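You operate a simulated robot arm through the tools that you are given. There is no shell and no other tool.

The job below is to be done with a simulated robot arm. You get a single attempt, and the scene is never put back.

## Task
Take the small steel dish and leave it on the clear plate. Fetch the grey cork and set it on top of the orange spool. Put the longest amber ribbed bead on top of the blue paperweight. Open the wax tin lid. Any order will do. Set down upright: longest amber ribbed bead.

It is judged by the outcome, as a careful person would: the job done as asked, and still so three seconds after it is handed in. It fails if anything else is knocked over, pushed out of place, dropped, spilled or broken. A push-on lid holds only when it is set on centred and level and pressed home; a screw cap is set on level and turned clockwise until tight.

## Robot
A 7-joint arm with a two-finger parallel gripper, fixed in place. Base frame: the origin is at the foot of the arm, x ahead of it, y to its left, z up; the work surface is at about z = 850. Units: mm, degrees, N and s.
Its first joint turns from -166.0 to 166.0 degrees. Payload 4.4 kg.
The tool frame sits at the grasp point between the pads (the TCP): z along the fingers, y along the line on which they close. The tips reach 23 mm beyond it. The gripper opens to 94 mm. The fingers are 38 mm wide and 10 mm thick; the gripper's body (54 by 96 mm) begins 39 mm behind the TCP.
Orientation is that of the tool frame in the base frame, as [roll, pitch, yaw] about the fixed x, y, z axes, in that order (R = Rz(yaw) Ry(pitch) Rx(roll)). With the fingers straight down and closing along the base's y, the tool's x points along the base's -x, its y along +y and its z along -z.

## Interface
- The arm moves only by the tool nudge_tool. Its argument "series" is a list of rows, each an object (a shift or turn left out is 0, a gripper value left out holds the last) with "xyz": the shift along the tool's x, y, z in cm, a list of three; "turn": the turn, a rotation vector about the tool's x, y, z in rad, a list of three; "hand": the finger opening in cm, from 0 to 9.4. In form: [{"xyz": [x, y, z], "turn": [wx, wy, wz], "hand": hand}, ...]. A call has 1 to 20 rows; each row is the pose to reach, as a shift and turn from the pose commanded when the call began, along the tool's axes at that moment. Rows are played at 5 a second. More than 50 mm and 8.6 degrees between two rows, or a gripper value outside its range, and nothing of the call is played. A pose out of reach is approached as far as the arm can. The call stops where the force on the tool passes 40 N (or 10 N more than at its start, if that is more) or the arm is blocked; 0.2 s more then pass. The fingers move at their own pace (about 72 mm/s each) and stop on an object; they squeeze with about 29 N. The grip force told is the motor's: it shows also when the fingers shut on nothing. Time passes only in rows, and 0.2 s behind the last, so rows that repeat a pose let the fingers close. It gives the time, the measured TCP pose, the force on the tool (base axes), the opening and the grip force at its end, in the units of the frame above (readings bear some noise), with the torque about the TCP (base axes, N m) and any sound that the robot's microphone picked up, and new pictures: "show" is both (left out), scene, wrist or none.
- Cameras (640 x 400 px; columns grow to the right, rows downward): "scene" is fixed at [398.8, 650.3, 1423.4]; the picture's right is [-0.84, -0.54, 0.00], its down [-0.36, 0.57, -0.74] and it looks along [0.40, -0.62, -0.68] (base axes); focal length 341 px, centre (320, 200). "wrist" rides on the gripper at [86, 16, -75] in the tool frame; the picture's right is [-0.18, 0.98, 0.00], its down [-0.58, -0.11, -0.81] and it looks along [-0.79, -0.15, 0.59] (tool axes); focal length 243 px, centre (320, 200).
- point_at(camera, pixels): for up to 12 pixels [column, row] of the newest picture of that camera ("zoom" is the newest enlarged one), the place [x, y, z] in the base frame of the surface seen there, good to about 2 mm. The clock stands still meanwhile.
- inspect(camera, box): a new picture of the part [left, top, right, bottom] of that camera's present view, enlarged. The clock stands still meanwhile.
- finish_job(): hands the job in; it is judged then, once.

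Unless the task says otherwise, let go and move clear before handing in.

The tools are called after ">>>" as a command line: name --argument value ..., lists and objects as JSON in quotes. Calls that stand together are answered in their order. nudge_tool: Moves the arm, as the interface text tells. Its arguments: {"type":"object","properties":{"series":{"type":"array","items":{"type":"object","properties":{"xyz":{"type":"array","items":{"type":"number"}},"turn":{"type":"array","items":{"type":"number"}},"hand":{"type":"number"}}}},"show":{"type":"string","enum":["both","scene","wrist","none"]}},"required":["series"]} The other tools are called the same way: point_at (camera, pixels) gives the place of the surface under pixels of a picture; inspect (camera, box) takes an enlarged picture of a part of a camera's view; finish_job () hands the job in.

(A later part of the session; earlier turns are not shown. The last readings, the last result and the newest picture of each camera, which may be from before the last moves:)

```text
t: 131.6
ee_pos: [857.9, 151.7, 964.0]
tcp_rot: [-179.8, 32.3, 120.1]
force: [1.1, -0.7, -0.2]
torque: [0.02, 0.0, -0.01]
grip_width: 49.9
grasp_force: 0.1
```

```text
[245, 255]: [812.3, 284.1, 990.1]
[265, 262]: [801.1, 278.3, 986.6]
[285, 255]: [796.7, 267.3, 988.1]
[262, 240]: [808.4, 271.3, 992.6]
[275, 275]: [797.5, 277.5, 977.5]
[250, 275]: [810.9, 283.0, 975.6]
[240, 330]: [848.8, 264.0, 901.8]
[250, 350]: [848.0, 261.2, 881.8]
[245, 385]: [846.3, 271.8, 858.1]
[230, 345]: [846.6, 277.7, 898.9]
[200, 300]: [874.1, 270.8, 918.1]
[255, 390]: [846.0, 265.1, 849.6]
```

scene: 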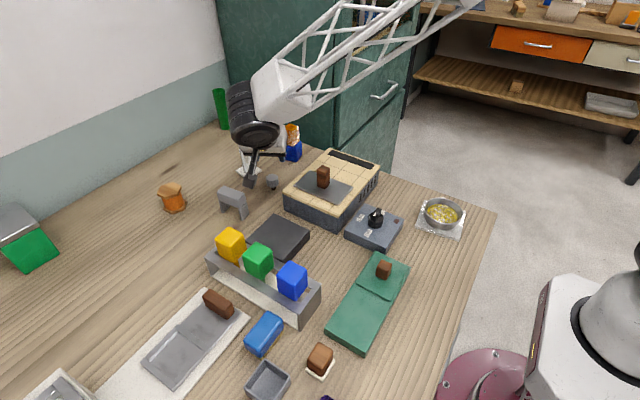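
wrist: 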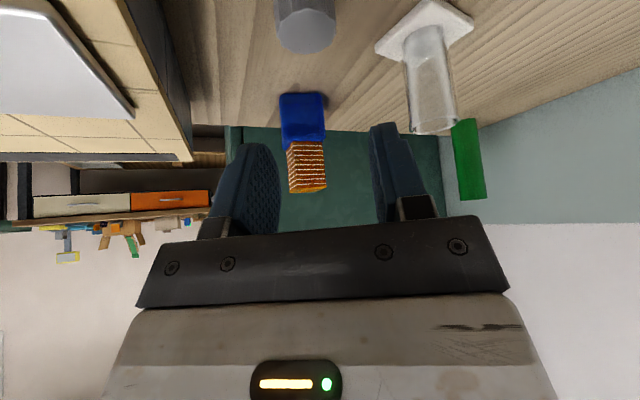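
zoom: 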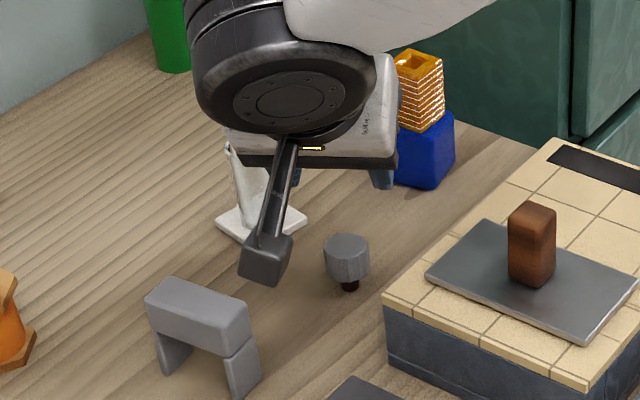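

The camera body (x≲830) clears the arch (x≥846) and the stove. I'll descend vertically to z≈884 in steps.

>>> nudge_tool --series '[{"xyz": [1.0, 0, 1.75]}, {"xyz": [2.1, 0, 3.45]}, {"xyz": [3.2, 0, 5.2]}, {"xyz": [4.15, 0, 6.8]}]'

>>> inspect --camera "scene" --box '[210, 130, 320, 240]'

```text
t: 132.6
ee_pos: [858.9, 149.9, 885.7]
tcp_rot: [-179.9, 32.5, 120.1]
force: [0.0, -0.2, -0.2]
torque: [-0.02, -0.01, 0.0]
grip_width: 50.2
grasp_force: 0.0
```

scene: 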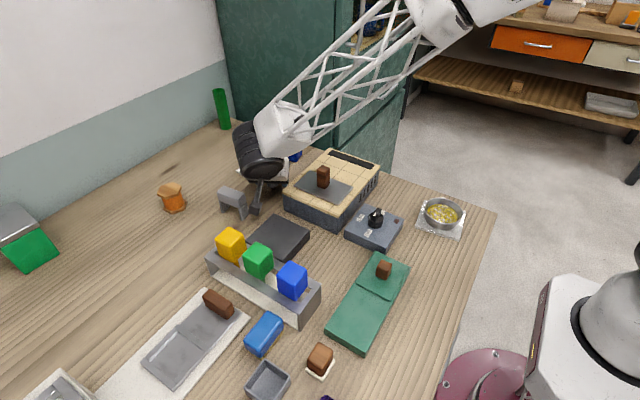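
wrist: 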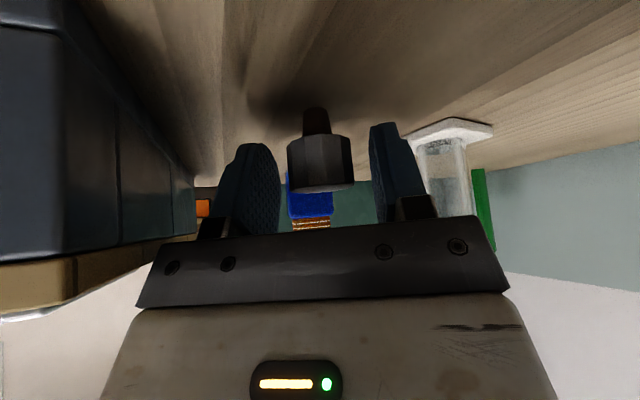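

```text
3.64 times, centred on (265, 185) of scene
```

zoom: 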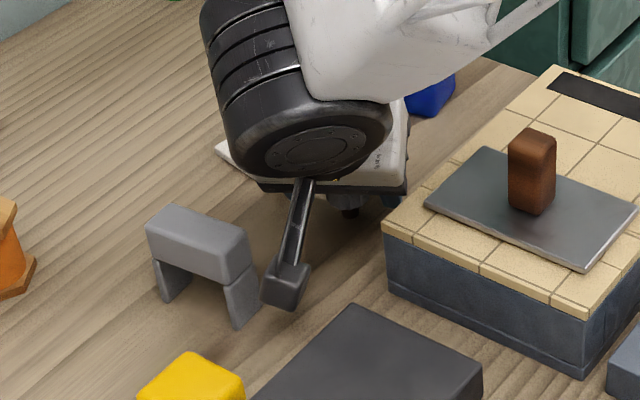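

The wrist view shows the cork (320,150) centred between the pads. I'll close on it.

>>> nudge_tool --series '[{"hand": 4.0}, {"hand": 3.2}, {"hand": 2.4}, {"hand": 2.0}, {"hand": 2.0}]' --show "wrist"

```text
t: 133.8
ee_pos: [859.6, 150.1, 884.7]
tcp_rot: [-179.9, 32.3, 120.2]
force: [0.5, -0.2, 0.3]
torque: [0.02, -0.04, 0.0]
grip_width: 28.1
grasp_force: 28.9
```

wrist: 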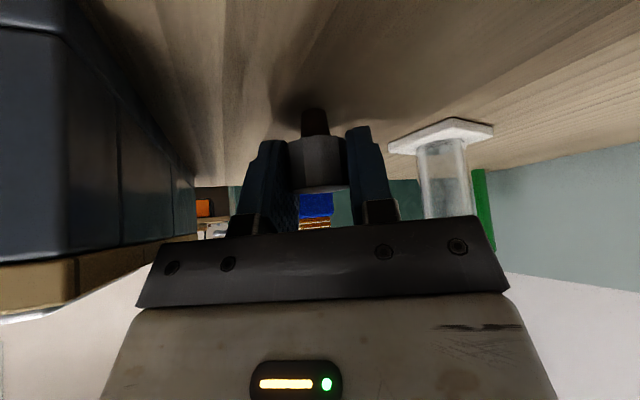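

Gripped at 28 mm with 29 N. I'll lift straight up about 125 mm.

>>> nudge_tool --series '[{"xyz": [-0.5, 0, -0.85]}, {"xyz": [-1.6, 0, -2.5]}, {"xyz": [-2.9, 0, -4.6]}, {"xyz": [-4.4, 0, -7.0]}, {"xyz": [-5.8, 0, -9.2]}, {"xyz": [-6.8, 0, -10.7]}]'

>>> inspect --camera "wrist" --box '[230, 80, 410, 220]'

```text
t: 135.2
ee_pos: [858.5, 150.7, 1010.5]
tcp_rot: [-179.8, 32.3, 120.2]
force: [0.4, 0.2, 0.0]
torque: [-0.02, -0.02, -0.01]
grip_width: 28.2
grasp_force: 29.0
```

scene: 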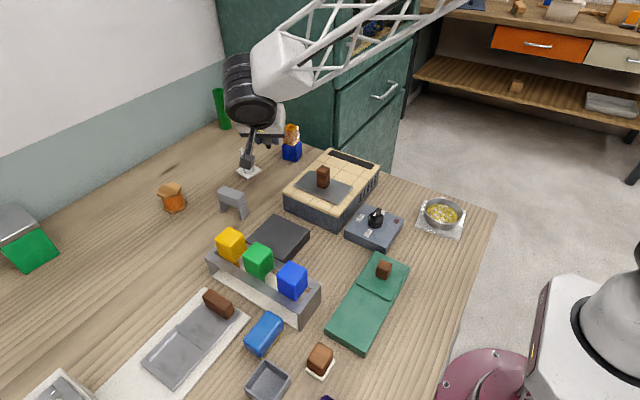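
wrist: 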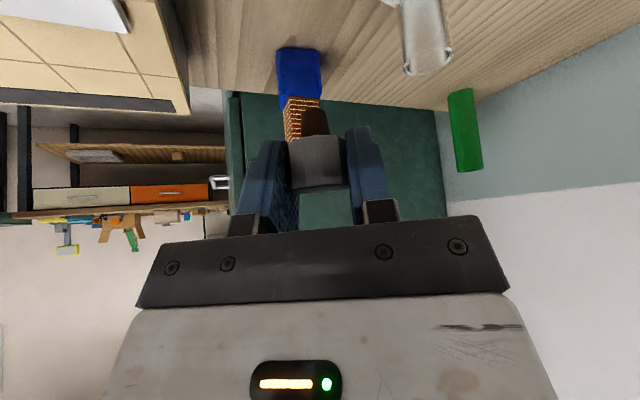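

```text
2.86 times, centred on (320, 150) of wrist
```

zoom: 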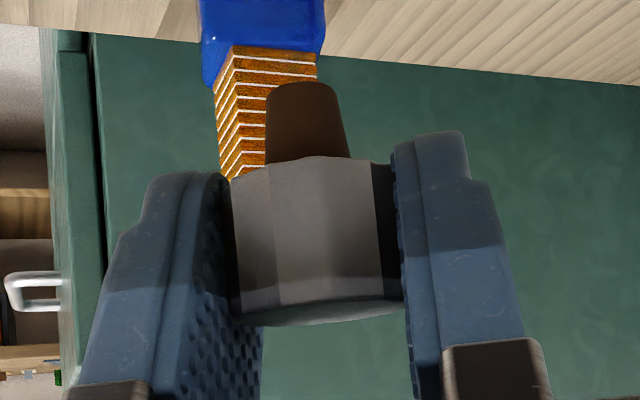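

The cork (grey cap, brown tapered plug) is held upright, its bottom about 35 mm below the TCP. I'll yaw it about the vertical by +78° while carrying it over the spool.

>>> nudge_tool --series '[{"xyz": [0.64, 2.28, -0.4], "turn": [-0.0727, 0, -0.115]}, {"xyz": [1.28, 4.56, -0.8], "turn": [-0.1454, 0, -0.23]}, {"xyz": [1.91, 6.84, -1.21], "turn": [-0.2181, 0, -0.345]}, {"xyz": [2.55, 9.12, -1.61], "turn": [-0.2908, 0, -0.46]}, {"xyz": [3.19, 11.4, -2.01], "turn": [-0.3635, 0, -0.575]}, {"xyz": [3.83, 13.67, -2.41], "turn": [-0.4362, 0, -0.69]}, {"xyz": [4.47, 15.95, -2.81], "turn": [-0.5089, 0, -0.805]}, {"xyz": [5.1, 18.23, -3.22], "turn": [-0.5816, 0, -0.92]}, {"xyz": [5.74, 20.51, -3.62], "turn": [-0.6543, 0, -1.035]}, {"xyz": [6.38, 22.79, -4.02], "turn": [-0.727, 0, -1.15]}, {"xyz": [6.38, 22.79, -4.02], "turn": [-0.727, 0, -1.15]}]'

>>> inspect --camera "scene" --box '[120, 110, 240, 230]'

```text
t: 137.6
ee_pos: [1019.2, 330.1, 1009.0]
tcp_rot: [-179.9, 32.0, -162.0]
force: [-0.6, -0.1, -0.5]
torque: [0.01, 0.02, 0.01]
grip_width: 28.0
grasp_force: 29.1
```

scene: 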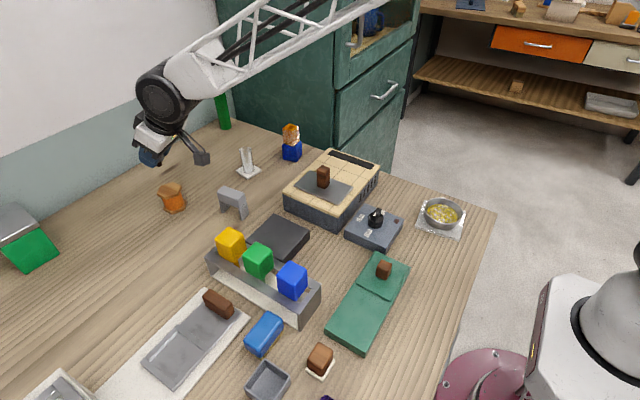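
wrist: 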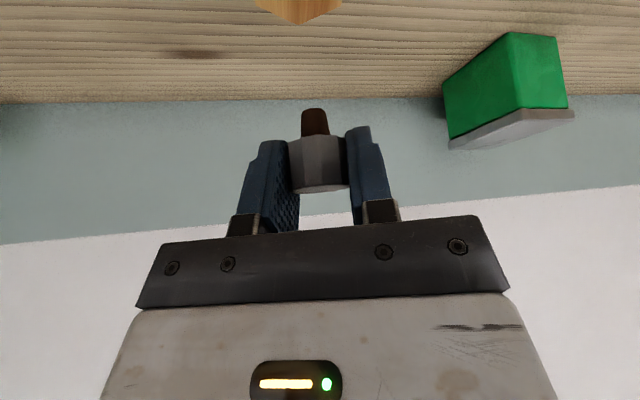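

```text
3.33 times, centred on (180, 170) of scene
```

zoom: 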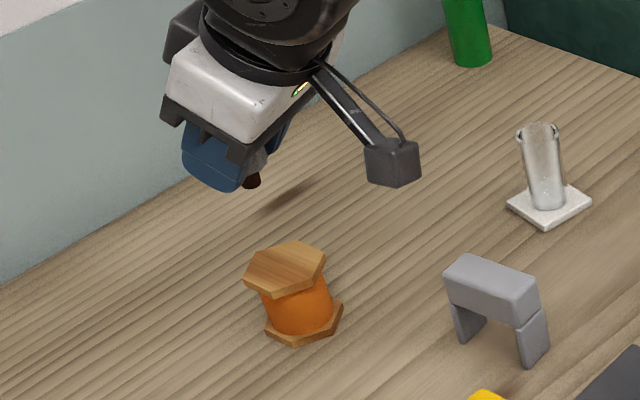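

The cork hangs above the spool. I'll measure its plug position before lowering.

>>> inspect --camera "scene" --box '[130, 135, 180, 185]'

>>> point_at --camera "scene" --pixels '[[159, 165], [160, 163], [157, 165], [162, 158], [160, 161]]'

```text
8.00 times, centred on (155, 160) of scene
```

zoom: 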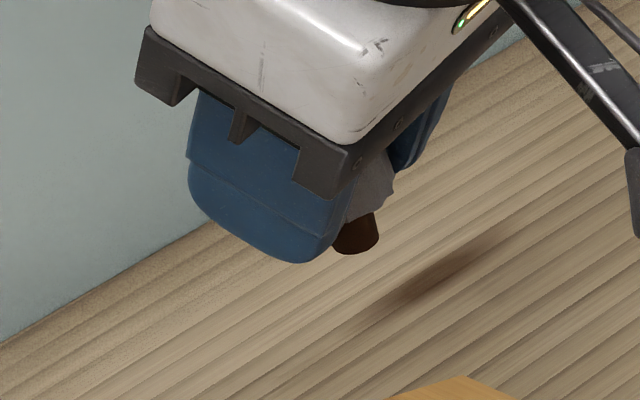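

```text
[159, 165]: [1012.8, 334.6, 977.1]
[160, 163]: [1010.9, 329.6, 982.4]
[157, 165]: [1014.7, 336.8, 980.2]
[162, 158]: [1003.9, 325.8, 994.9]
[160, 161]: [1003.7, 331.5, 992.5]
```

The plug centre is about (1018,329.5), right over the spool's (1017.5,330.5). I'll lower 64 mm, then creep.

>>> nudge_tool --series '[{"xyz": [0.8, 0, 1.3]}, {"xyz": [1.7, 0, 2.7]}, {"xyz": [2.55, 0, 4.1]}, {"xyz": [3.2, 0, 5.1]}, {"xyz": [3.4, 0, 5.43]}]'

>>> inspect --camera "scene" --box '[140, 150, 200, 220]'

```text
t: 138.8
ee_pos: [1018.5, 330.9, 946.7]
tcp_rot: [-179.9, 32.2, -162.1]
force: [-0.4, 0.4, 0.1]
torque: [-0.01, -0.01, 0.0]
grip_width: 27.8
grasp_force: 28.9
```

scene: 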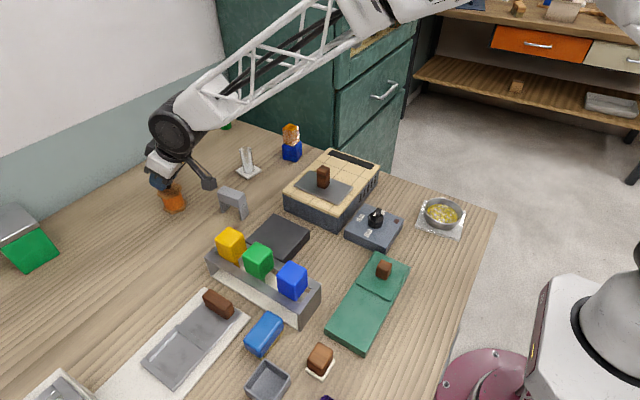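
wrist: 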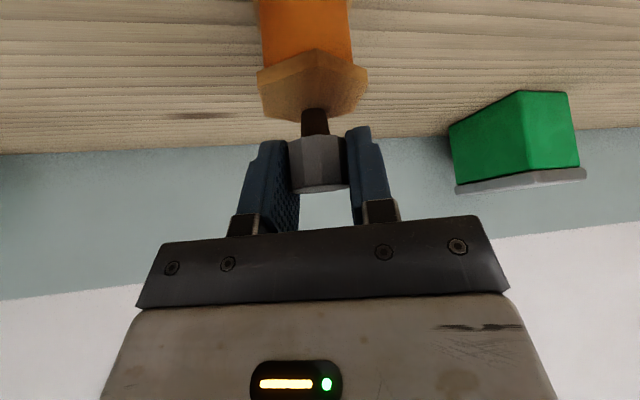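

```text
5.71 times, centred on (170, 185) of scene
```

zoom: 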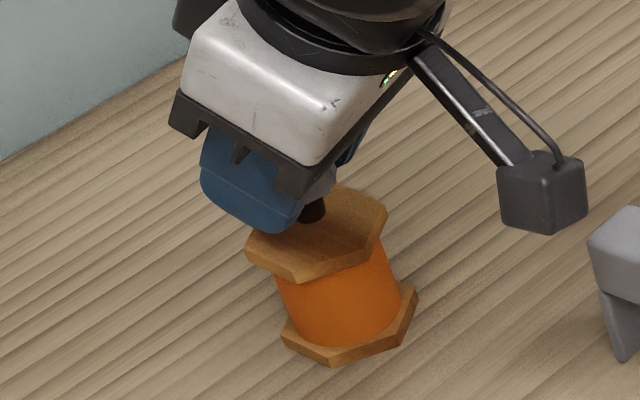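

The plug is centred over the hex in both views. I'll lower the remaining 8 mm gradually.

>>> nudge_tool --series '[{"xyz": [0.16, 0, 0.25]}, {"xyz": [0.29, 0, 0.47]}, {"xyz": [0.37, 0, 0.59]}, {"xyz": [0.4, 0, 0.64]}]' --show "none"

```text
t: 139.8
ee_pos: [1018.7, 329.4, 938.9]
tcp_rot: [-179.9, 32.2, -162.0]
force: [-1.3, 1.3, 7.2]
torque: [0.07, 0.03, 0.0]
grip_width: 28.1
grasp_force: 28.7
```

Contact at 7 N; the cork is on the spool. I'll open slowly.

>>> nudge_tool --series '[{"hand": 3.1}, {"hand": 3.6}, {"hand": 4.4}, {"hand": 5.4}, {"hand": 6.0}]' --show "wrist"

>>> inspect --camera "wrist" --box '[220, 0, 420, 220]'

```text
t: 141.0
ee_pos: [1018.8, 329.4, 938.3]
tcp_rot: [-179.9, 32.1, -162.0]
force: [0.1, -1.1, 0.6]
torque: [0.02, 0.01, 0.0]
grip_width: 59.9
grasp_force: 0.2
```

wrist: 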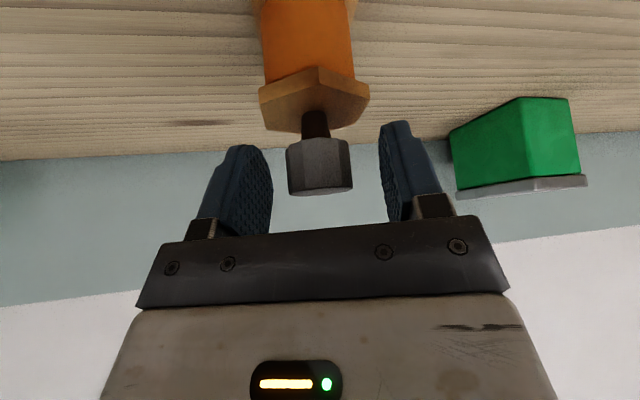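

```text
1.82 times, centred on (320, 110) of wrist
```

zoom: 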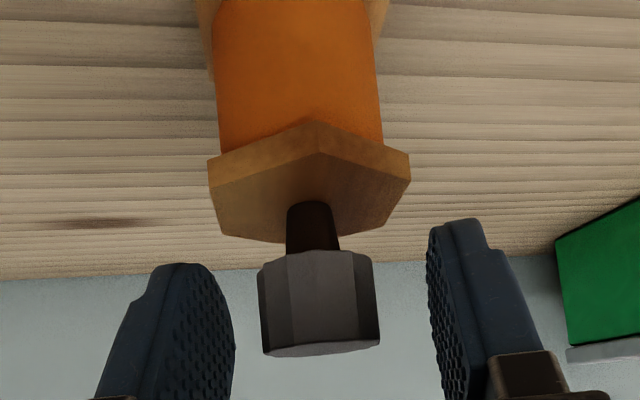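

The cork stands upright on the spool. I'll retreat straight up.

>>> nudge_tool --series '[{"xyz": [-0.6, 0, -0.95]}, {"xyz": [-1.7, 0, -2.7]}, {"xyz": [-3.2, 0, -5.1]}, {"xyz": [-4.8, 0, -7.6]}, {"xyz": [-6.4, 0, -10.2]}, {"xyz": [-7.5, 0, -11.9]}]'

>>> inspect --camera "scene" --box '[120, 130, 240, 230]'

```text
t: 142.4
ee_pos: [1018.6, 330.0, 1079.4]
tcp_rot: [-180.0, 32.0, -162.0]
force: [-0.2, -0.3, 0.2]
torque: [-0.02, -0.04, 0.01]
grip_width: 59.8
grasp_force: 0.1
```

scene: 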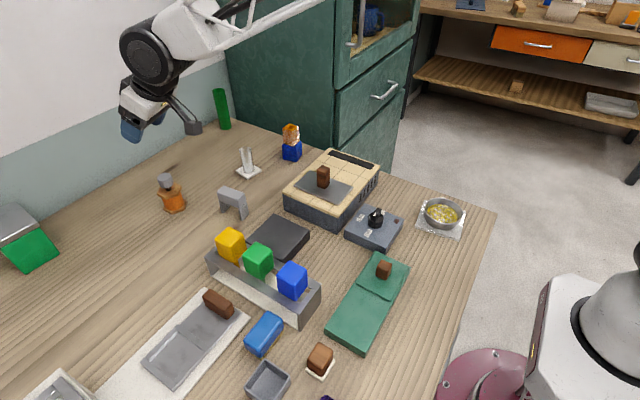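
wrist: 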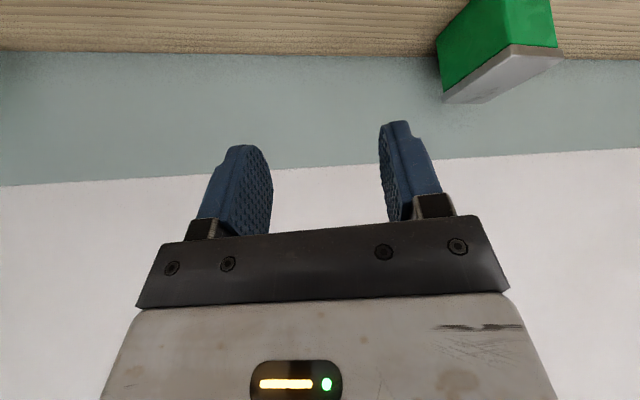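

```text
4.00 times, centred on (180, 180) of scene
```

zoom: 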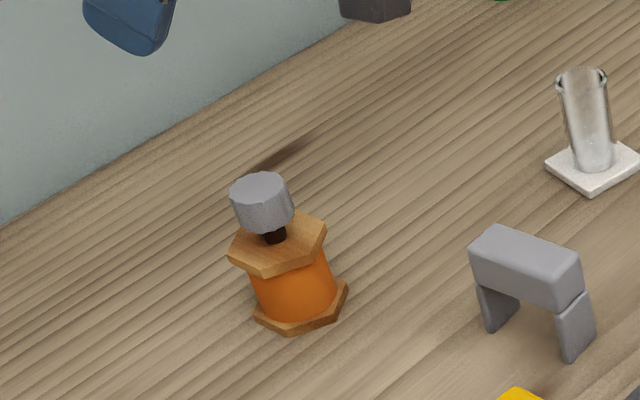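

The cork stands on the spool. Next is the tin; the green box is the only closed lidded box with a knob, so I'll level the tool and move back toward it, checking a small yellow speck near (308,290) too.

>>> nudge_tool --series '[{"xyz": [3.1, 1.2, -2.2], "turn": [0, 0.07, 0]}, {"xyz": [6.2, 2.5, -4.4], "turn": [0, 0.14, 0]}, {"xyz": [9.2, 3.7, -6.6], "turn": [0, 0.21, 0]}, {"xyz": [12.3, 4.9, -8.9], "turn": [0, 0.28, 0]}, {"xyz": [15.4, 6.1, -11.1], "turn": [0, 0.35, 0]}, {"xyz": [18.5, 7.4, -13.3], "turn": [0, 0.42, 0]}, {"xyz": [21.5, 8.6, -15.5], "turn": [0, 0.49, 0]}, {"xyz": [24.6, 9.8, -17.7], "turn": [0, 0.559, 0]}]' --show "scene"

>>> inspect --camera "scene" --box '[270, 250, 410, 370]'

```text
t: 144.2
ee_pos: [702.0, 331.6, 1098.3]
tcp_rot: [-179.9, 0.1, -162.0]
force: [0.1, -0.6, -0.4]
torque: [-0.01, -0.03, -0.04]
grip_width: 60.1
grasp_force: 0.1
```

scene: 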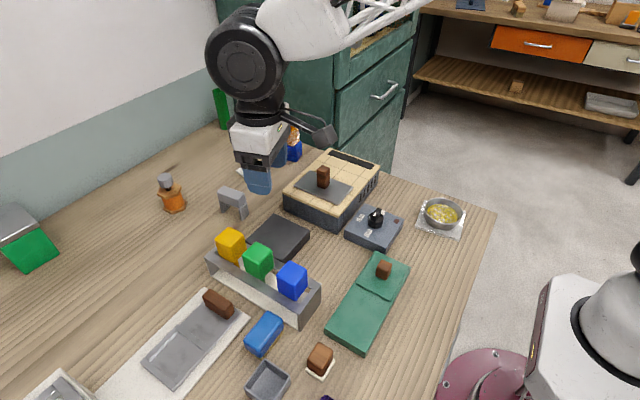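

```text
3.33 times, centred on (340, 310) of scene
```

zoom: 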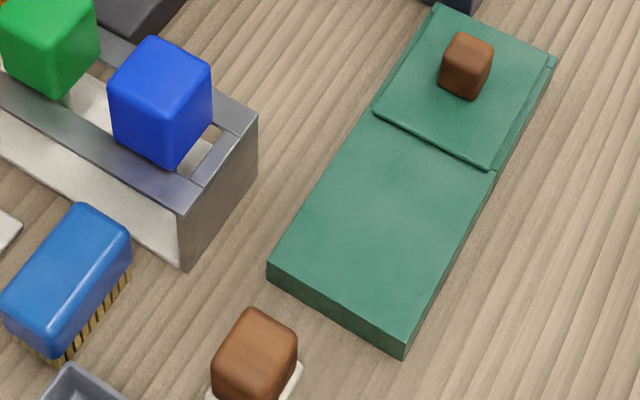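

Nothing odd there. Before touching the green lid, I'll take one more close look at the grey item for comparison.

>>> inspect --camera "scene" --box '[135, 285, 245, 395]'

>>> point_at --camera "zoom" --pixels '[[480, 120], [400, 180], [340, 150], [300, 220], [260, 240], [160, 330], [230, 210], [330, 320], [440, 200], [200, 380], [520, 240], [470, 60]]'

>>> inspect --camera "scene" --box '[355, 240, 425, 310]'

>>> point_at --camera "zoom" --pixels '[[255, 155], [220, 140], [290, 150], [255, 200], [240, 240], [150, 215], [330, 300], [420, 130], [260, 60], [180, 300], [345, 290], [225, 190]]'

```text
3.64 times, centred on (190, 340) of scene
```

zoom: 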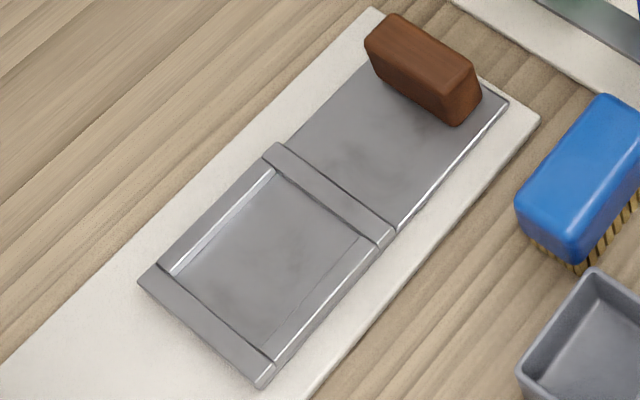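

```text
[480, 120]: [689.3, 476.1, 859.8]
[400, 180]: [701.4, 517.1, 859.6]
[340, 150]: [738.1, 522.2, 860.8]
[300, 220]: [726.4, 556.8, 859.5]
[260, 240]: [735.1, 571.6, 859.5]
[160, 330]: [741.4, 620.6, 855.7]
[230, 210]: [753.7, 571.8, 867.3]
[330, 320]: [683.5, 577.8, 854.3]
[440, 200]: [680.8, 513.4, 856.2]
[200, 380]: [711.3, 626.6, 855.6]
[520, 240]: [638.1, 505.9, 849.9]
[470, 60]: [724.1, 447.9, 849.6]
```

```text
5.71 times, centred on (390, 275) of scene
```

zoom: 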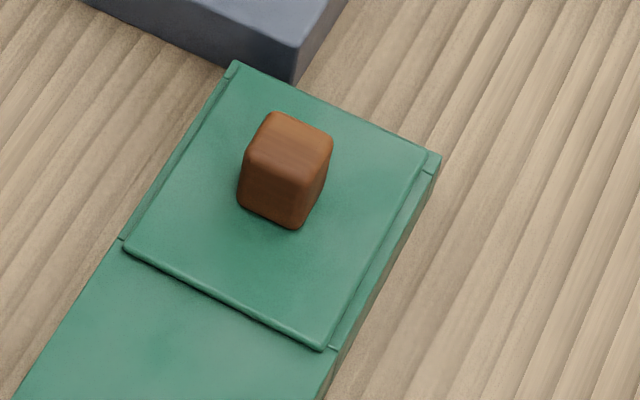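

```text
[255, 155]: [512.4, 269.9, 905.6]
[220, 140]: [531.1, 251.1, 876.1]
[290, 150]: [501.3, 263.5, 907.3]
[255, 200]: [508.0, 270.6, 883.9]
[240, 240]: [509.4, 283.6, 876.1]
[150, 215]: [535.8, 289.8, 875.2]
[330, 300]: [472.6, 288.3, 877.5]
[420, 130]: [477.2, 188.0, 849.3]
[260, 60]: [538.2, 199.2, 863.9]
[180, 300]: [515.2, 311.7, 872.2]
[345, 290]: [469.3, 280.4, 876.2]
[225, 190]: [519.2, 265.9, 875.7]
```

The grey item is a slide plate running under bridges in a fixture, not a tin. The green box it is: knob top near (502,263,907). I'll move above it with the tool square.

>>> nudge_tool --series '[{"xyz": [3.6, 0, 0.5], "turn": [0, 0, 0.052]}, {"xyz": [7.1, 0, 1], "turn": [0, 0, 0.105]}, {"xyz": [10.7, -0.1, 1.5], "turn": [0, 0, 0.157]}, {"xyz": [14.2, -0.1, 2.5], "turn": [0, 0, 0.21]}, {"xyz": [17.8, -0.1, 4.5], "turn": [0, 0, 0.262]}, {"xyz": [21.3, -0.13, 6.8], "turn": [0, 0, 0.314]}]'

>>> inspect --camera "wrist" --box '[260, 0, 400, 100]'

```text
t: 145.6
ee_pos: [498.4, 264.8, 1029.4]
tcp_rot: [-180.0, 0.1, 179.8]
force: [-0.1, 0.0, 0.6]
torque: [-0.03, 0.0, 0.01]
grip_width: 60.1
grasp_force: 0.2
```

scene: 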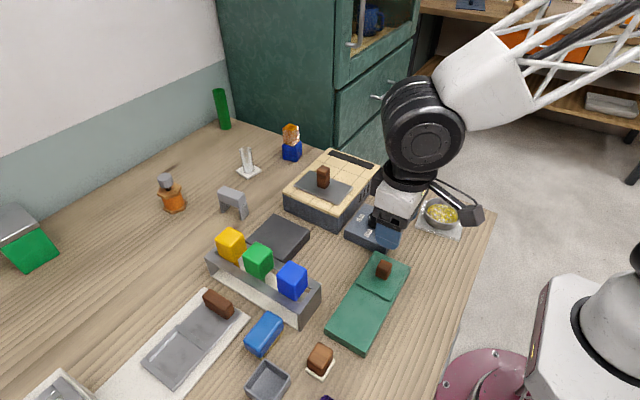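
wrist: 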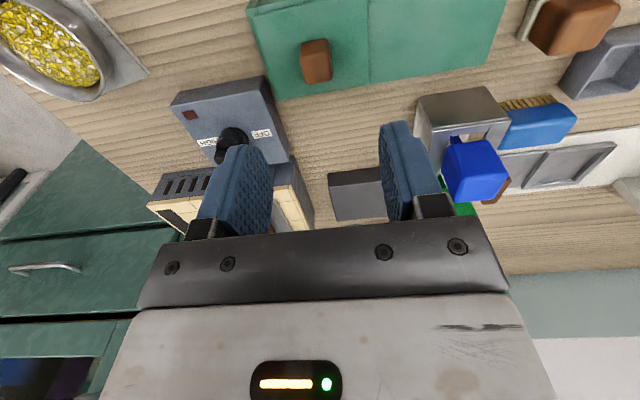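

```text
4.00 times, centred on (330, 50) of wrist
```

zoom: 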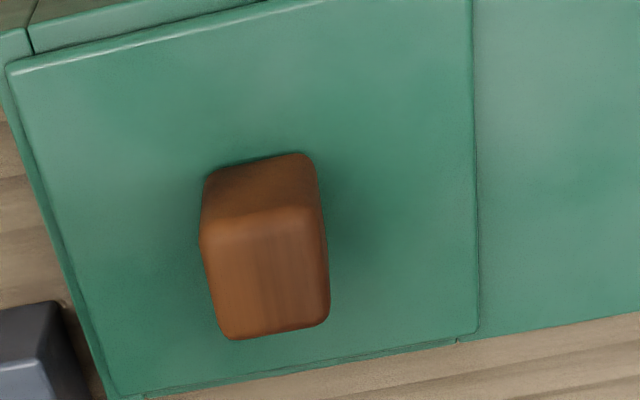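

The knob's top face is at zoom (265,275). I'll measure the knob and lid corners.

>>> point_at --camera "zoom" --pixels '[[215, 230], [312, 218], [318, 318], [232, 330], [265, 275], [265, 180], [20, 75], [462, 20], [468, 322], [125, 385], [300, 370], [560, 200]]'

```text
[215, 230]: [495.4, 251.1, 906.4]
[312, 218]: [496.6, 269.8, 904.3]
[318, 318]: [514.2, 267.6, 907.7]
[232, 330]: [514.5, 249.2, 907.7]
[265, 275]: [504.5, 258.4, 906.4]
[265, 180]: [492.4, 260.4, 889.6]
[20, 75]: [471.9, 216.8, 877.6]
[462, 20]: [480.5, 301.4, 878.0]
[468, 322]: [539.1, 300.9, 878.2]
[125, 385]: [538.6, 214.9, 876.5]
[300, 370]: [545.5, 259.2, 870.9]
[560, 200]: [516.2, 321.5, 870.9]
```

The knob is at (505,259.5), top z 907, about 24 mm square; the lid covers y 214–303 with a deck beyond. I'll descend to grip the knob with the tips just above the lid.

>>> nudge_tool --series '[{"xyz": [-0.66, -0.53, 3], "hand": 5.5}, {"xyz": [-0.66, -0.53, 6]}, {"xyz": [-0.66, -0.53, 9]}, {"xyz": [-0.66, -0.53, 11.5]}, {"xyz": [-0.66, -0.53, 12.4]}]'

>>> inspect --camera "scene" --box '[330, 220, 440, 330]'

```text
t: 146.8
ee_pos: [505.1, 259.0, 905.8]
tcp_rot: [180.0, 0.2, 179.9]
force: [-0.1, 0.0, -0.3]
torque: [0.0, -0.03, -0.02]
grip_width: 54.9
grasp_force: 0.0
```

scene: 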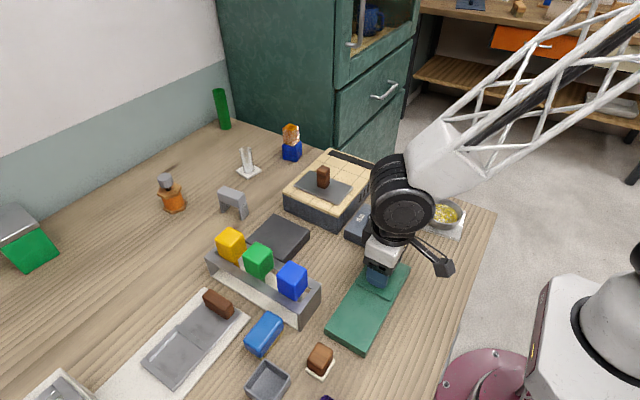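
wrist: 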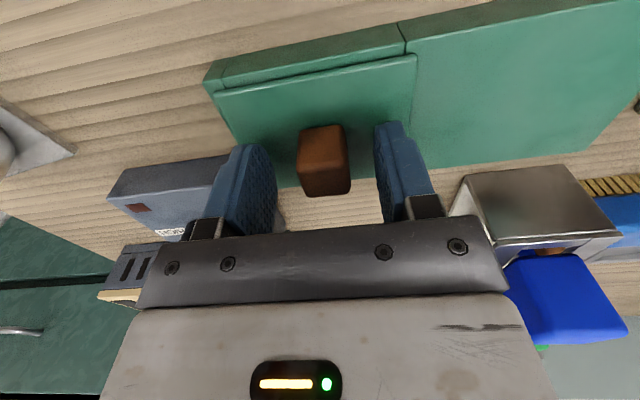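

```text
3.64 times, centred on (385, 275) of scene
```

zoom: 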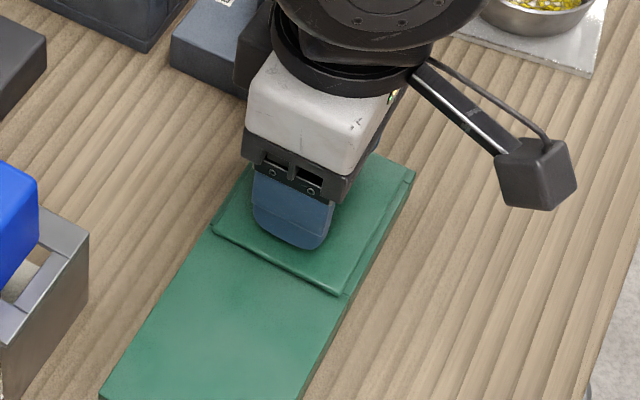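

Knob between the pads. I'll close on it.

>>> nudge_tool --series '[{"hand": 4}, {"hand": 3}, {"hand": 2}, {"hand": 1.6}, {"hand": 1.6}]' --show "none"

```text
t: 148.0
ee_pos: [506.0, 258.8, 906.0]
tcp_rot: [180.0, 0.1, -180.0]
force: [-1.8, 23.9, -7.2]
torque: [0.11, -0.16, 0.03]
grip_width: 26.6
grasp_force: 12.0
```

The closing pushed the knob toward -y and met a firm stop (24 N), which fits a slide lid already closed that way. I'll try easing it toward +y and watch the force.

>>> nudge_tool --series '[{"xyz": [0, 0.15, 0]}, {"xyz": [0, 0.3, 0]}, {"xyz": [0, 0.5, 0]}]' --show "none"

```text
t: 148.8
ee_pos: [504.8, 262.2, 905.4]
tcp_rot: [-179.9, 0.1, 180.0]
force: [-19.3, -0.9, 6.8]
torque: [0.02, -0.43, -0.07]
grip_width: 23.7
grasp_force: 45.5
```

Side force vanished, but there is now -19 N along x. I'll pause to re-read before pulling further.

>>> nudge_tool --series '[{"xyz": [0, 0, 0]}, {"xyz": [0, 0, 0]}]' --show "wrist"

>>> inspect --camera "wrist" --box '[180, 30, 460, 230]'

```text
t: 149.4
ee_pos: [504.7, 262.8, 906.5]
tcp_rot: [-179.9, 0.1, 179.9]
force: [-27.6, -0.5, 9.9]
torque: [0.04, 1.02, -0.03]
grip_width: 23.9
grasp_force: 45.0
```

wrist: 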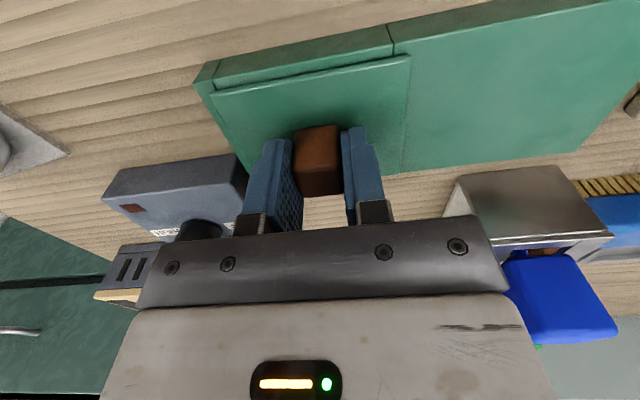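

```text
2.00 times, centred on (320, 130) of wrist
```

zoom: 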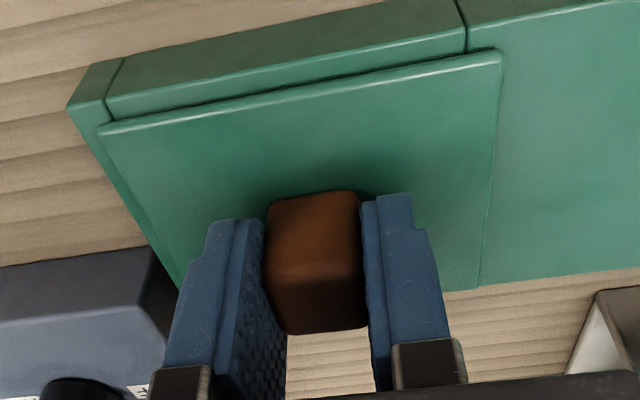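

The x force keeps growing oddly while gripping. I'll release the knob, let things settle, and look at whether the lid has moved.

>>> nudge_tool --series '[{"hand": 3}, {"hand": 4.5}, {"hand": 5.5}]' --show "wrist"

>>> inspect --camera "wrist" --box '[180, 30, 460, 230]'

>>> point_at --camera "zoom" --pixels '[[105, 130], [490, 62], [110, 120], [480, 270], [460, 20], [125, 75], [320, 300], [320, 215], [85, 110], [475, 60]]'

```text
t: 150.2
ee_pos: [505.8, 261.6, 905.4]
tcp_rot: [179.9, 0.0, 180.0]
force: [0.0, -0.6, 0.9]
torque: [-0.01, 0.0, 0.03]
grip_width: 55.2
grasp_force: 0.0
```

wrist: 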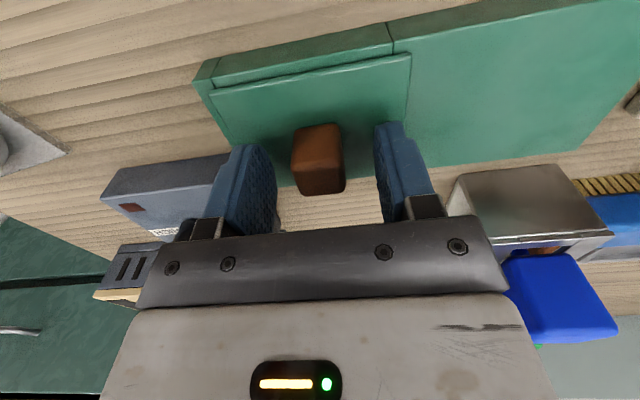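

```text
2.00 times, centred on (320, 130) of wrist
```

zoom: 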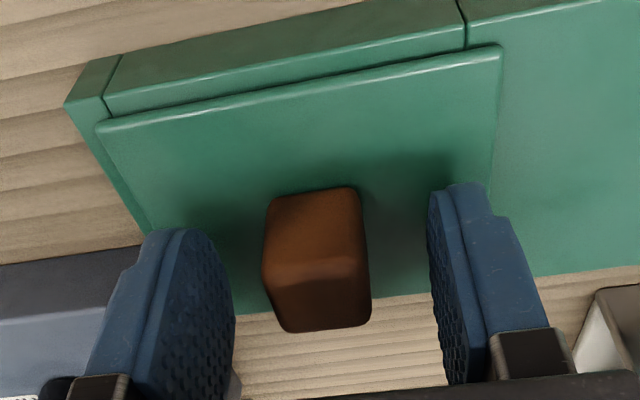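

```text
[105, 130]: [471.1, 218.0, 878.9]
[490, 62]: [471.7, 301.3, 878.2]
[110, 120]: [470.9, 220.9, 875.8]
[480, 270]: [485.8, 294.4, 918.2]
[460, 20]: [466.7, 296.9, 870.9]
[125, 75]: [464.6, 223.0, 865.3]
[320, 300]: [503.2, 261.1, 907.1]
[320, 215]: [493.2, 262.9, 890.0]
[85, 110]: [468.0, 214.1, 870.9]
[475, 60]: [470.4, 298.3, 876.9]
```

The lid has not moved; the knob centre is nearer y=261.3, so the first grip was simply off-centre. I'll re-centre, grip again, then pull toward +y.

>>> nudge_tool --series '[{"xyz": [0, -0.05, 0], "hand": 4}, {"xyz": [0, -0.05, 0], "hand": 3}, {"xyz": [0, -0.05, 0], "hand": 2.4}, {"xyz": [0, -0.05, 0], "hand": 2.1}, {"xyz": [0, -0.05, 0], "hand": 2.1}]' --show "none"

```text
t: 151.4
ee_pos: [505.3, 261.8, 906.1]
tcp_rot: [180.0, 0.1, 180.0]
force: [1.5, -0.1, 0.7]
torque: [0.01, -0.12, -0.01]
grip_width: 23.8
grasp_force: 44.5
```

A clean grip with no side forces. Now I'll pull toward +y in small steps.

>>> nudge_tool --series '[{"xyz": [0, 0.2, 0]}, {"xyz": [0, 0.4, 0]}, {"xyz": [0, 0.7, 0]}, {"xyz": [0, 1.0, 0]}]' --show "wrist"

>>> inspect --camera "wrist" --box '[180, 30, 460, 230]'

```text
t: 152.4
ee_pos: [505.3, 271.3, 906.0]
tcp_rot: [-179.9, 0.2, -180.0]
force: [8.8, -0.4, -3.7]
torque: [0.07, -0.01, -0.06]
grip_width: 23.8
grasp_force: 44.4
```

wrist: 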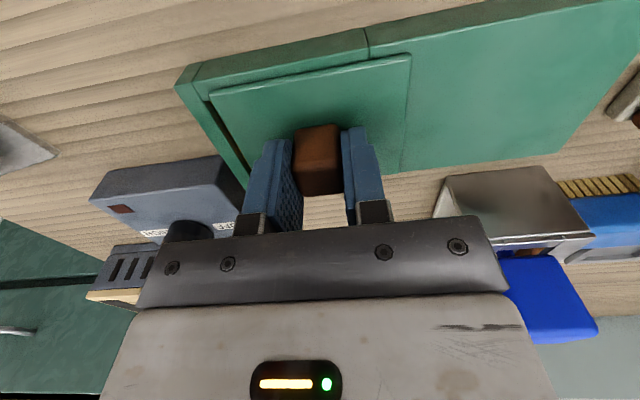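

```text
2.00 times, centred on (320, 130) of wrist
```

zoom: 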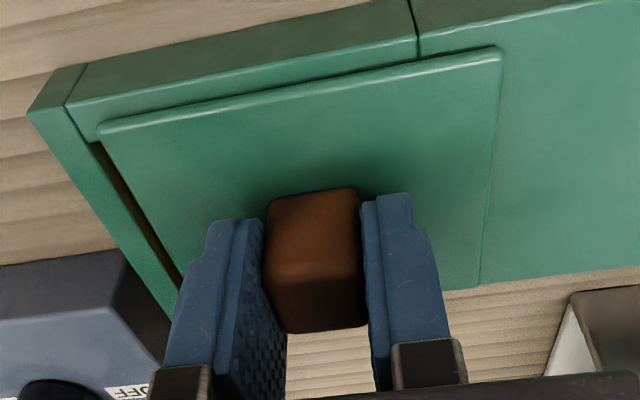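

The lid slides: a dark opening shows at its left edge. I'll continue toward +y, adding a slight +x to relieve the guide force.

>>> nudge_tool --series '[{"xyz": [-0.05, 0.6, 0]}, {"xyz": [-0.07, 1.2, 0]}, {"xyz": [-0.08, 1.8, 0]}, {"xyz": [-0.1, 2.4, 0]}, {"xyz": [-0.1, 3.0, 0]}]' --show "none"

```text
t: 153.6
ee_pos: [505.4, 300.6, 905.4]
tcp_rot: [-179.9, 0.0, -180.0]
force: [-36.4, 0.2, 6.5]
torque: [0.05, 0.53, 0.03]
grip_width: 24.0
grasp_force: 44.9
```

The x force swung to -36 N, so my +x correction was too much. I'll take most of it back.

>>> nudge_tool --series '[{"xyz": [0.04, 0, 0]}, {"xyz": [0.08, 0, 0]}]' --show "none"

```text
t: 154.2
ee_pos: [507.2, 302.1, 905.8]
tcp_rot: [-180.0, 0.1, 180.0]
force: [-23.5, 0.2, -3.8]
torque: [0.04, 0.93, -0.04]
grip_width: 23.9
grasp_force: 45.5
```

>>> nudge_tool --series '[{"xyz": [0.05, 0, 0]}, {"xyz": [0.1, 0, 0]}]' --show "wrist"

>>> inspect --camera "wrist" --box '[160, 0, 480, 230]'

```text
t: 154.8
ee_pos: [506.6, 303.2, 904.8]
tcp_rot: [-180.0, 0.2, 179.9]
force: [9.4, -0.3, -13.3]
torque: [-0.06, 0.73, -0.07]
grip_width: 23.8
grasp_force: 45.2
```

wrist: 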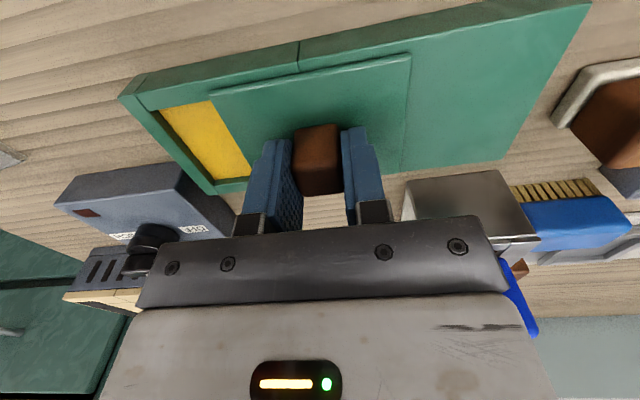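

```text
1.74 times, centred on (320, 115) of wrist
```

zoom: 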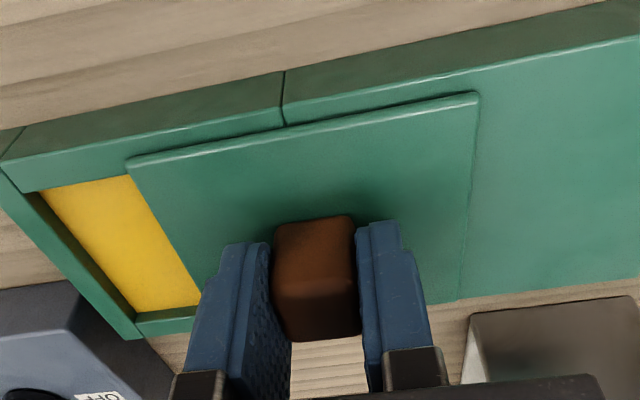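

Yellow wax shows inside — this is indeed the wax tin. I'll keep sliding toward +y in short runs.

>>> nudge_tool --series '[{"xyz": [0, 0.5, 0]}, {"xyz": [0, 1.0, 0]}, {"xyz": [0, 1.5, 0]}]' --show "none"

```text
t: 155.6
ee_pos: [505.5, 317.2, 904.9]
tcp_rot: [179.9, 0.2, 180.0]
force: [24.3, -1.0, -11.6]
torque: [0.08, -1.01, 0.03]
grip_width: 23.8
grasp_force: 45.3
```

The guide drifts slightly to +x (24 N). I'll relieve 0.7 mm and follow with a small slope.

>>> nudge_tool --series '[{"xyz": [-0.06, 0.1, 0]}, {"xyz": [-0.08, 0.6, 0]}, {"xyz": [-0.1, 1.1, 0]}, {"xyz": [-0.12, 1.6, 0]}]' --show "none"

```text
t: 156.6
ee_pos: [506.1, 333.0, 906.5]
tcp_rot: [-180.0, 0.2, 180.0]
force: [-18.4, -0.7, 13.7]
torque: [0.1, 0.1, -0.13]
grip_width: 23.5
grasp_force: 45.3
```

>>> nudge_tool --series '[{"xyz": [0.04, 0.2, 0]}, {"xyz": [0.04, 0.7, 0]}, {"xyz": [0.04, 1.2, 0]}]' --show "wrist"

>>> inspect --camera "wrist" --box '[130, 0, 480, 230]'

```text
t: 157.4
ee_pos: [505.2, 344.4, 905.4]
tcp_rot: [180.0, 0.1, -180.0]
force: [-11.7, -0.6, 12.3]
torque: [0.06, -0.14, 0.14]
grip_width: 23.5
grasp_force: 45.3
```

wrist: 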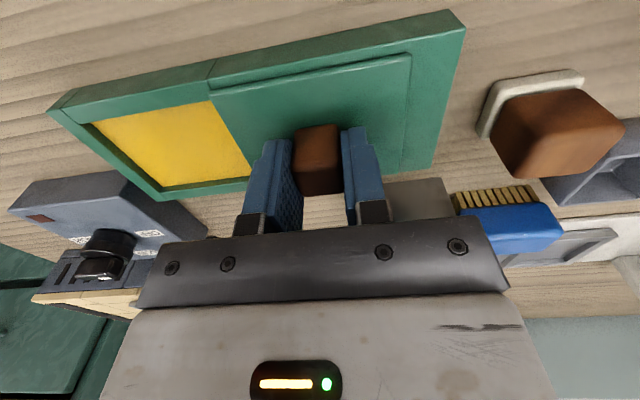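

```text
1.74 times, centred on (305, 115) of wrist
```

zoom: 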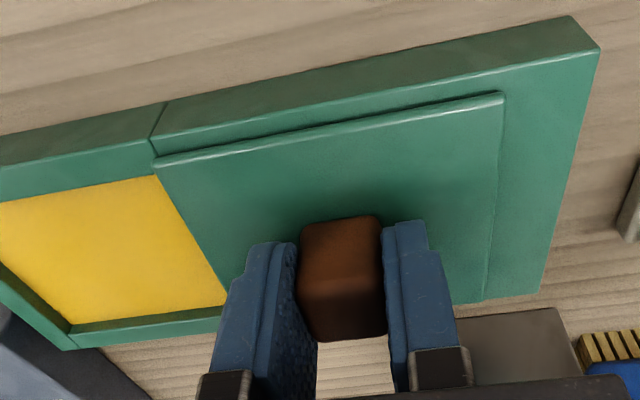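

The wax compartment is fully uncovered. I'll push a few millimetres further toward the end stop, watching the force.

>>> nudge_tool --series '[{"xyz": [0.03, 0.3, 0]}, {"xyz": [0.03, 0.6, 0]}, {"xyz": [0.03, 0.8, 0]}]' --show "none"

```text
t: 158.2
ee_pos: [505.3, 353.2, 905.1]
tcp_rot: [-180.0, 0.1, -180.0]
force: [16.2, 0.0, -2.7]
torque: [-0.03, -0.22, -0.05]
grip_width: 23.7
grasp_force: 44.9
```

The lid is now about 91 mm open with no end-stop force; that is fully open, so I'll release the knob and rise.

>>> nudge_tool --series '[{"xyz": [-0.03, 0, 0]}, {"xyz": [-0.03, 0, 0], "hand": 3}, {"xyz": [-0.03, 0, 0], "hand": 4}, {"xyz": [-0.03, 0, 0], "hand": 5}, {"xyz": [-0.03, 0, -1.5]}, {"xyz": [-0.03, 0, -4.5]}, {"xyz": [-0.03, 0, -8]}, {"xyz": [1, 0, -12]}, {"xyz": [4, 0, -15]}]'

>>> inspect --camera "scene" --box '[300, 230, 440, 370]'

```text
t: 160.2
ee_pos: [465.9, 352.9, 1056.3]
tcp_rot: [-179.9, 0.0, -179.9]
force: [-0.9, 1.3, -0.8]
torque: [-0.03, -0.03, 0.0]
grip_width: 50.2
grasp_force: 0.1
```

scene: 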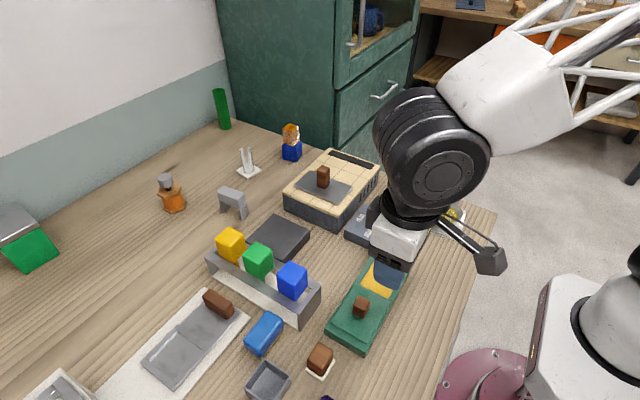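
wrist: 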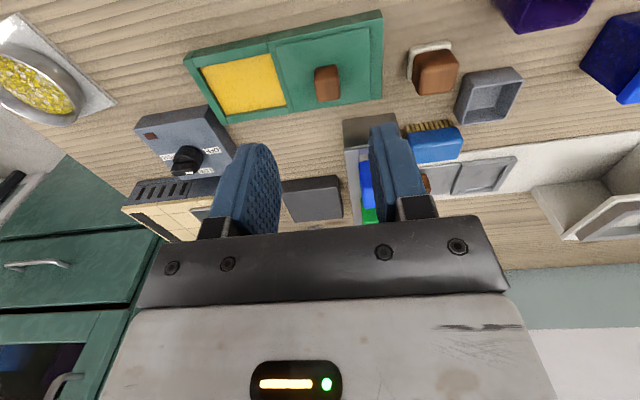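

```text
2.86 times, centred on (370, 300) of scene
```

zoom: 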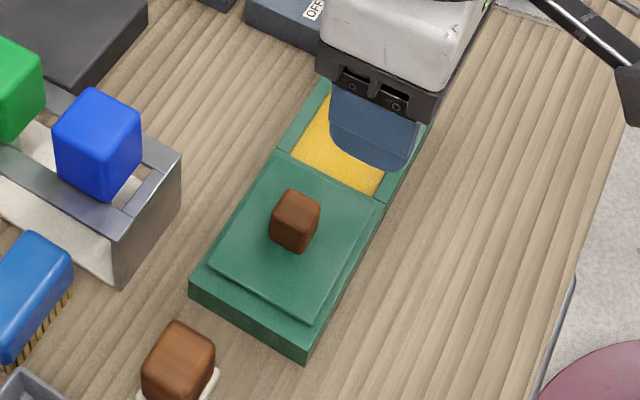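

The tin is open with the lid resting on its deck. As a last check for other amber beads, I'll look into the purple cup from above while moving clear.

>>> nudge_tool --series '[{"xyz": [0, 2.5, -1.5], "turn": [0, 0.12, 0]}, {"xyz": [-0.5, 5, -3], "turn": [0, 0.24, 0]}, {"xyz": [-1, 8, -4], "turn": [0, 0.36, 0]}, {"xyz": [-2, 11, -5], "turn": [0, 0.48, 0]}, {"xyz": [-3, 14, -5], "turn": [0, 0.6, 0]}, {"xyz": [-4, 17, -5], "turn": [0, 0.72, 0]}, {"xyz": [-5, 19, -5], "turn": [0, 0.8, 0]}]'

>>> inspect --camera "wrist" --box '[240, 40, 500, 230]'

```text
t: 161.8
ee_pos: [515.7, 543.2, 1105.8]
tcp_rot: [180.0, -45.8, 180.0]
force: [0.2, -0.5, 0.8]
torque: [-0.03, 0.01, 0.0]
grip_width: 49.8
grasp_force: 0.1
```

scene: 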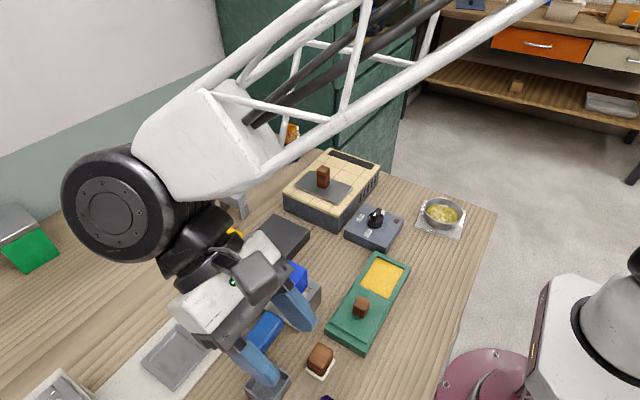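
wrist: 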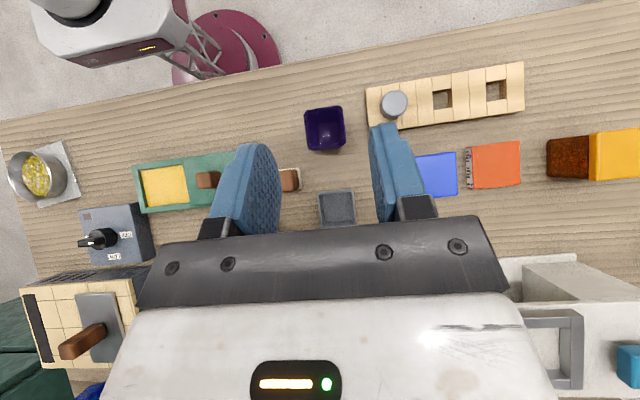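

```text
2.11 times, centred on (370, 135) of wrist
```

zoom: 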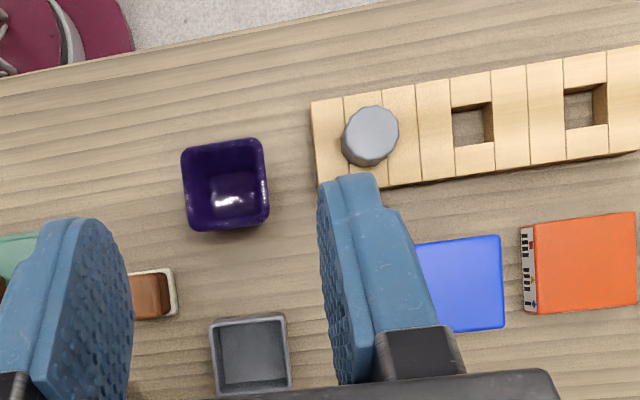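

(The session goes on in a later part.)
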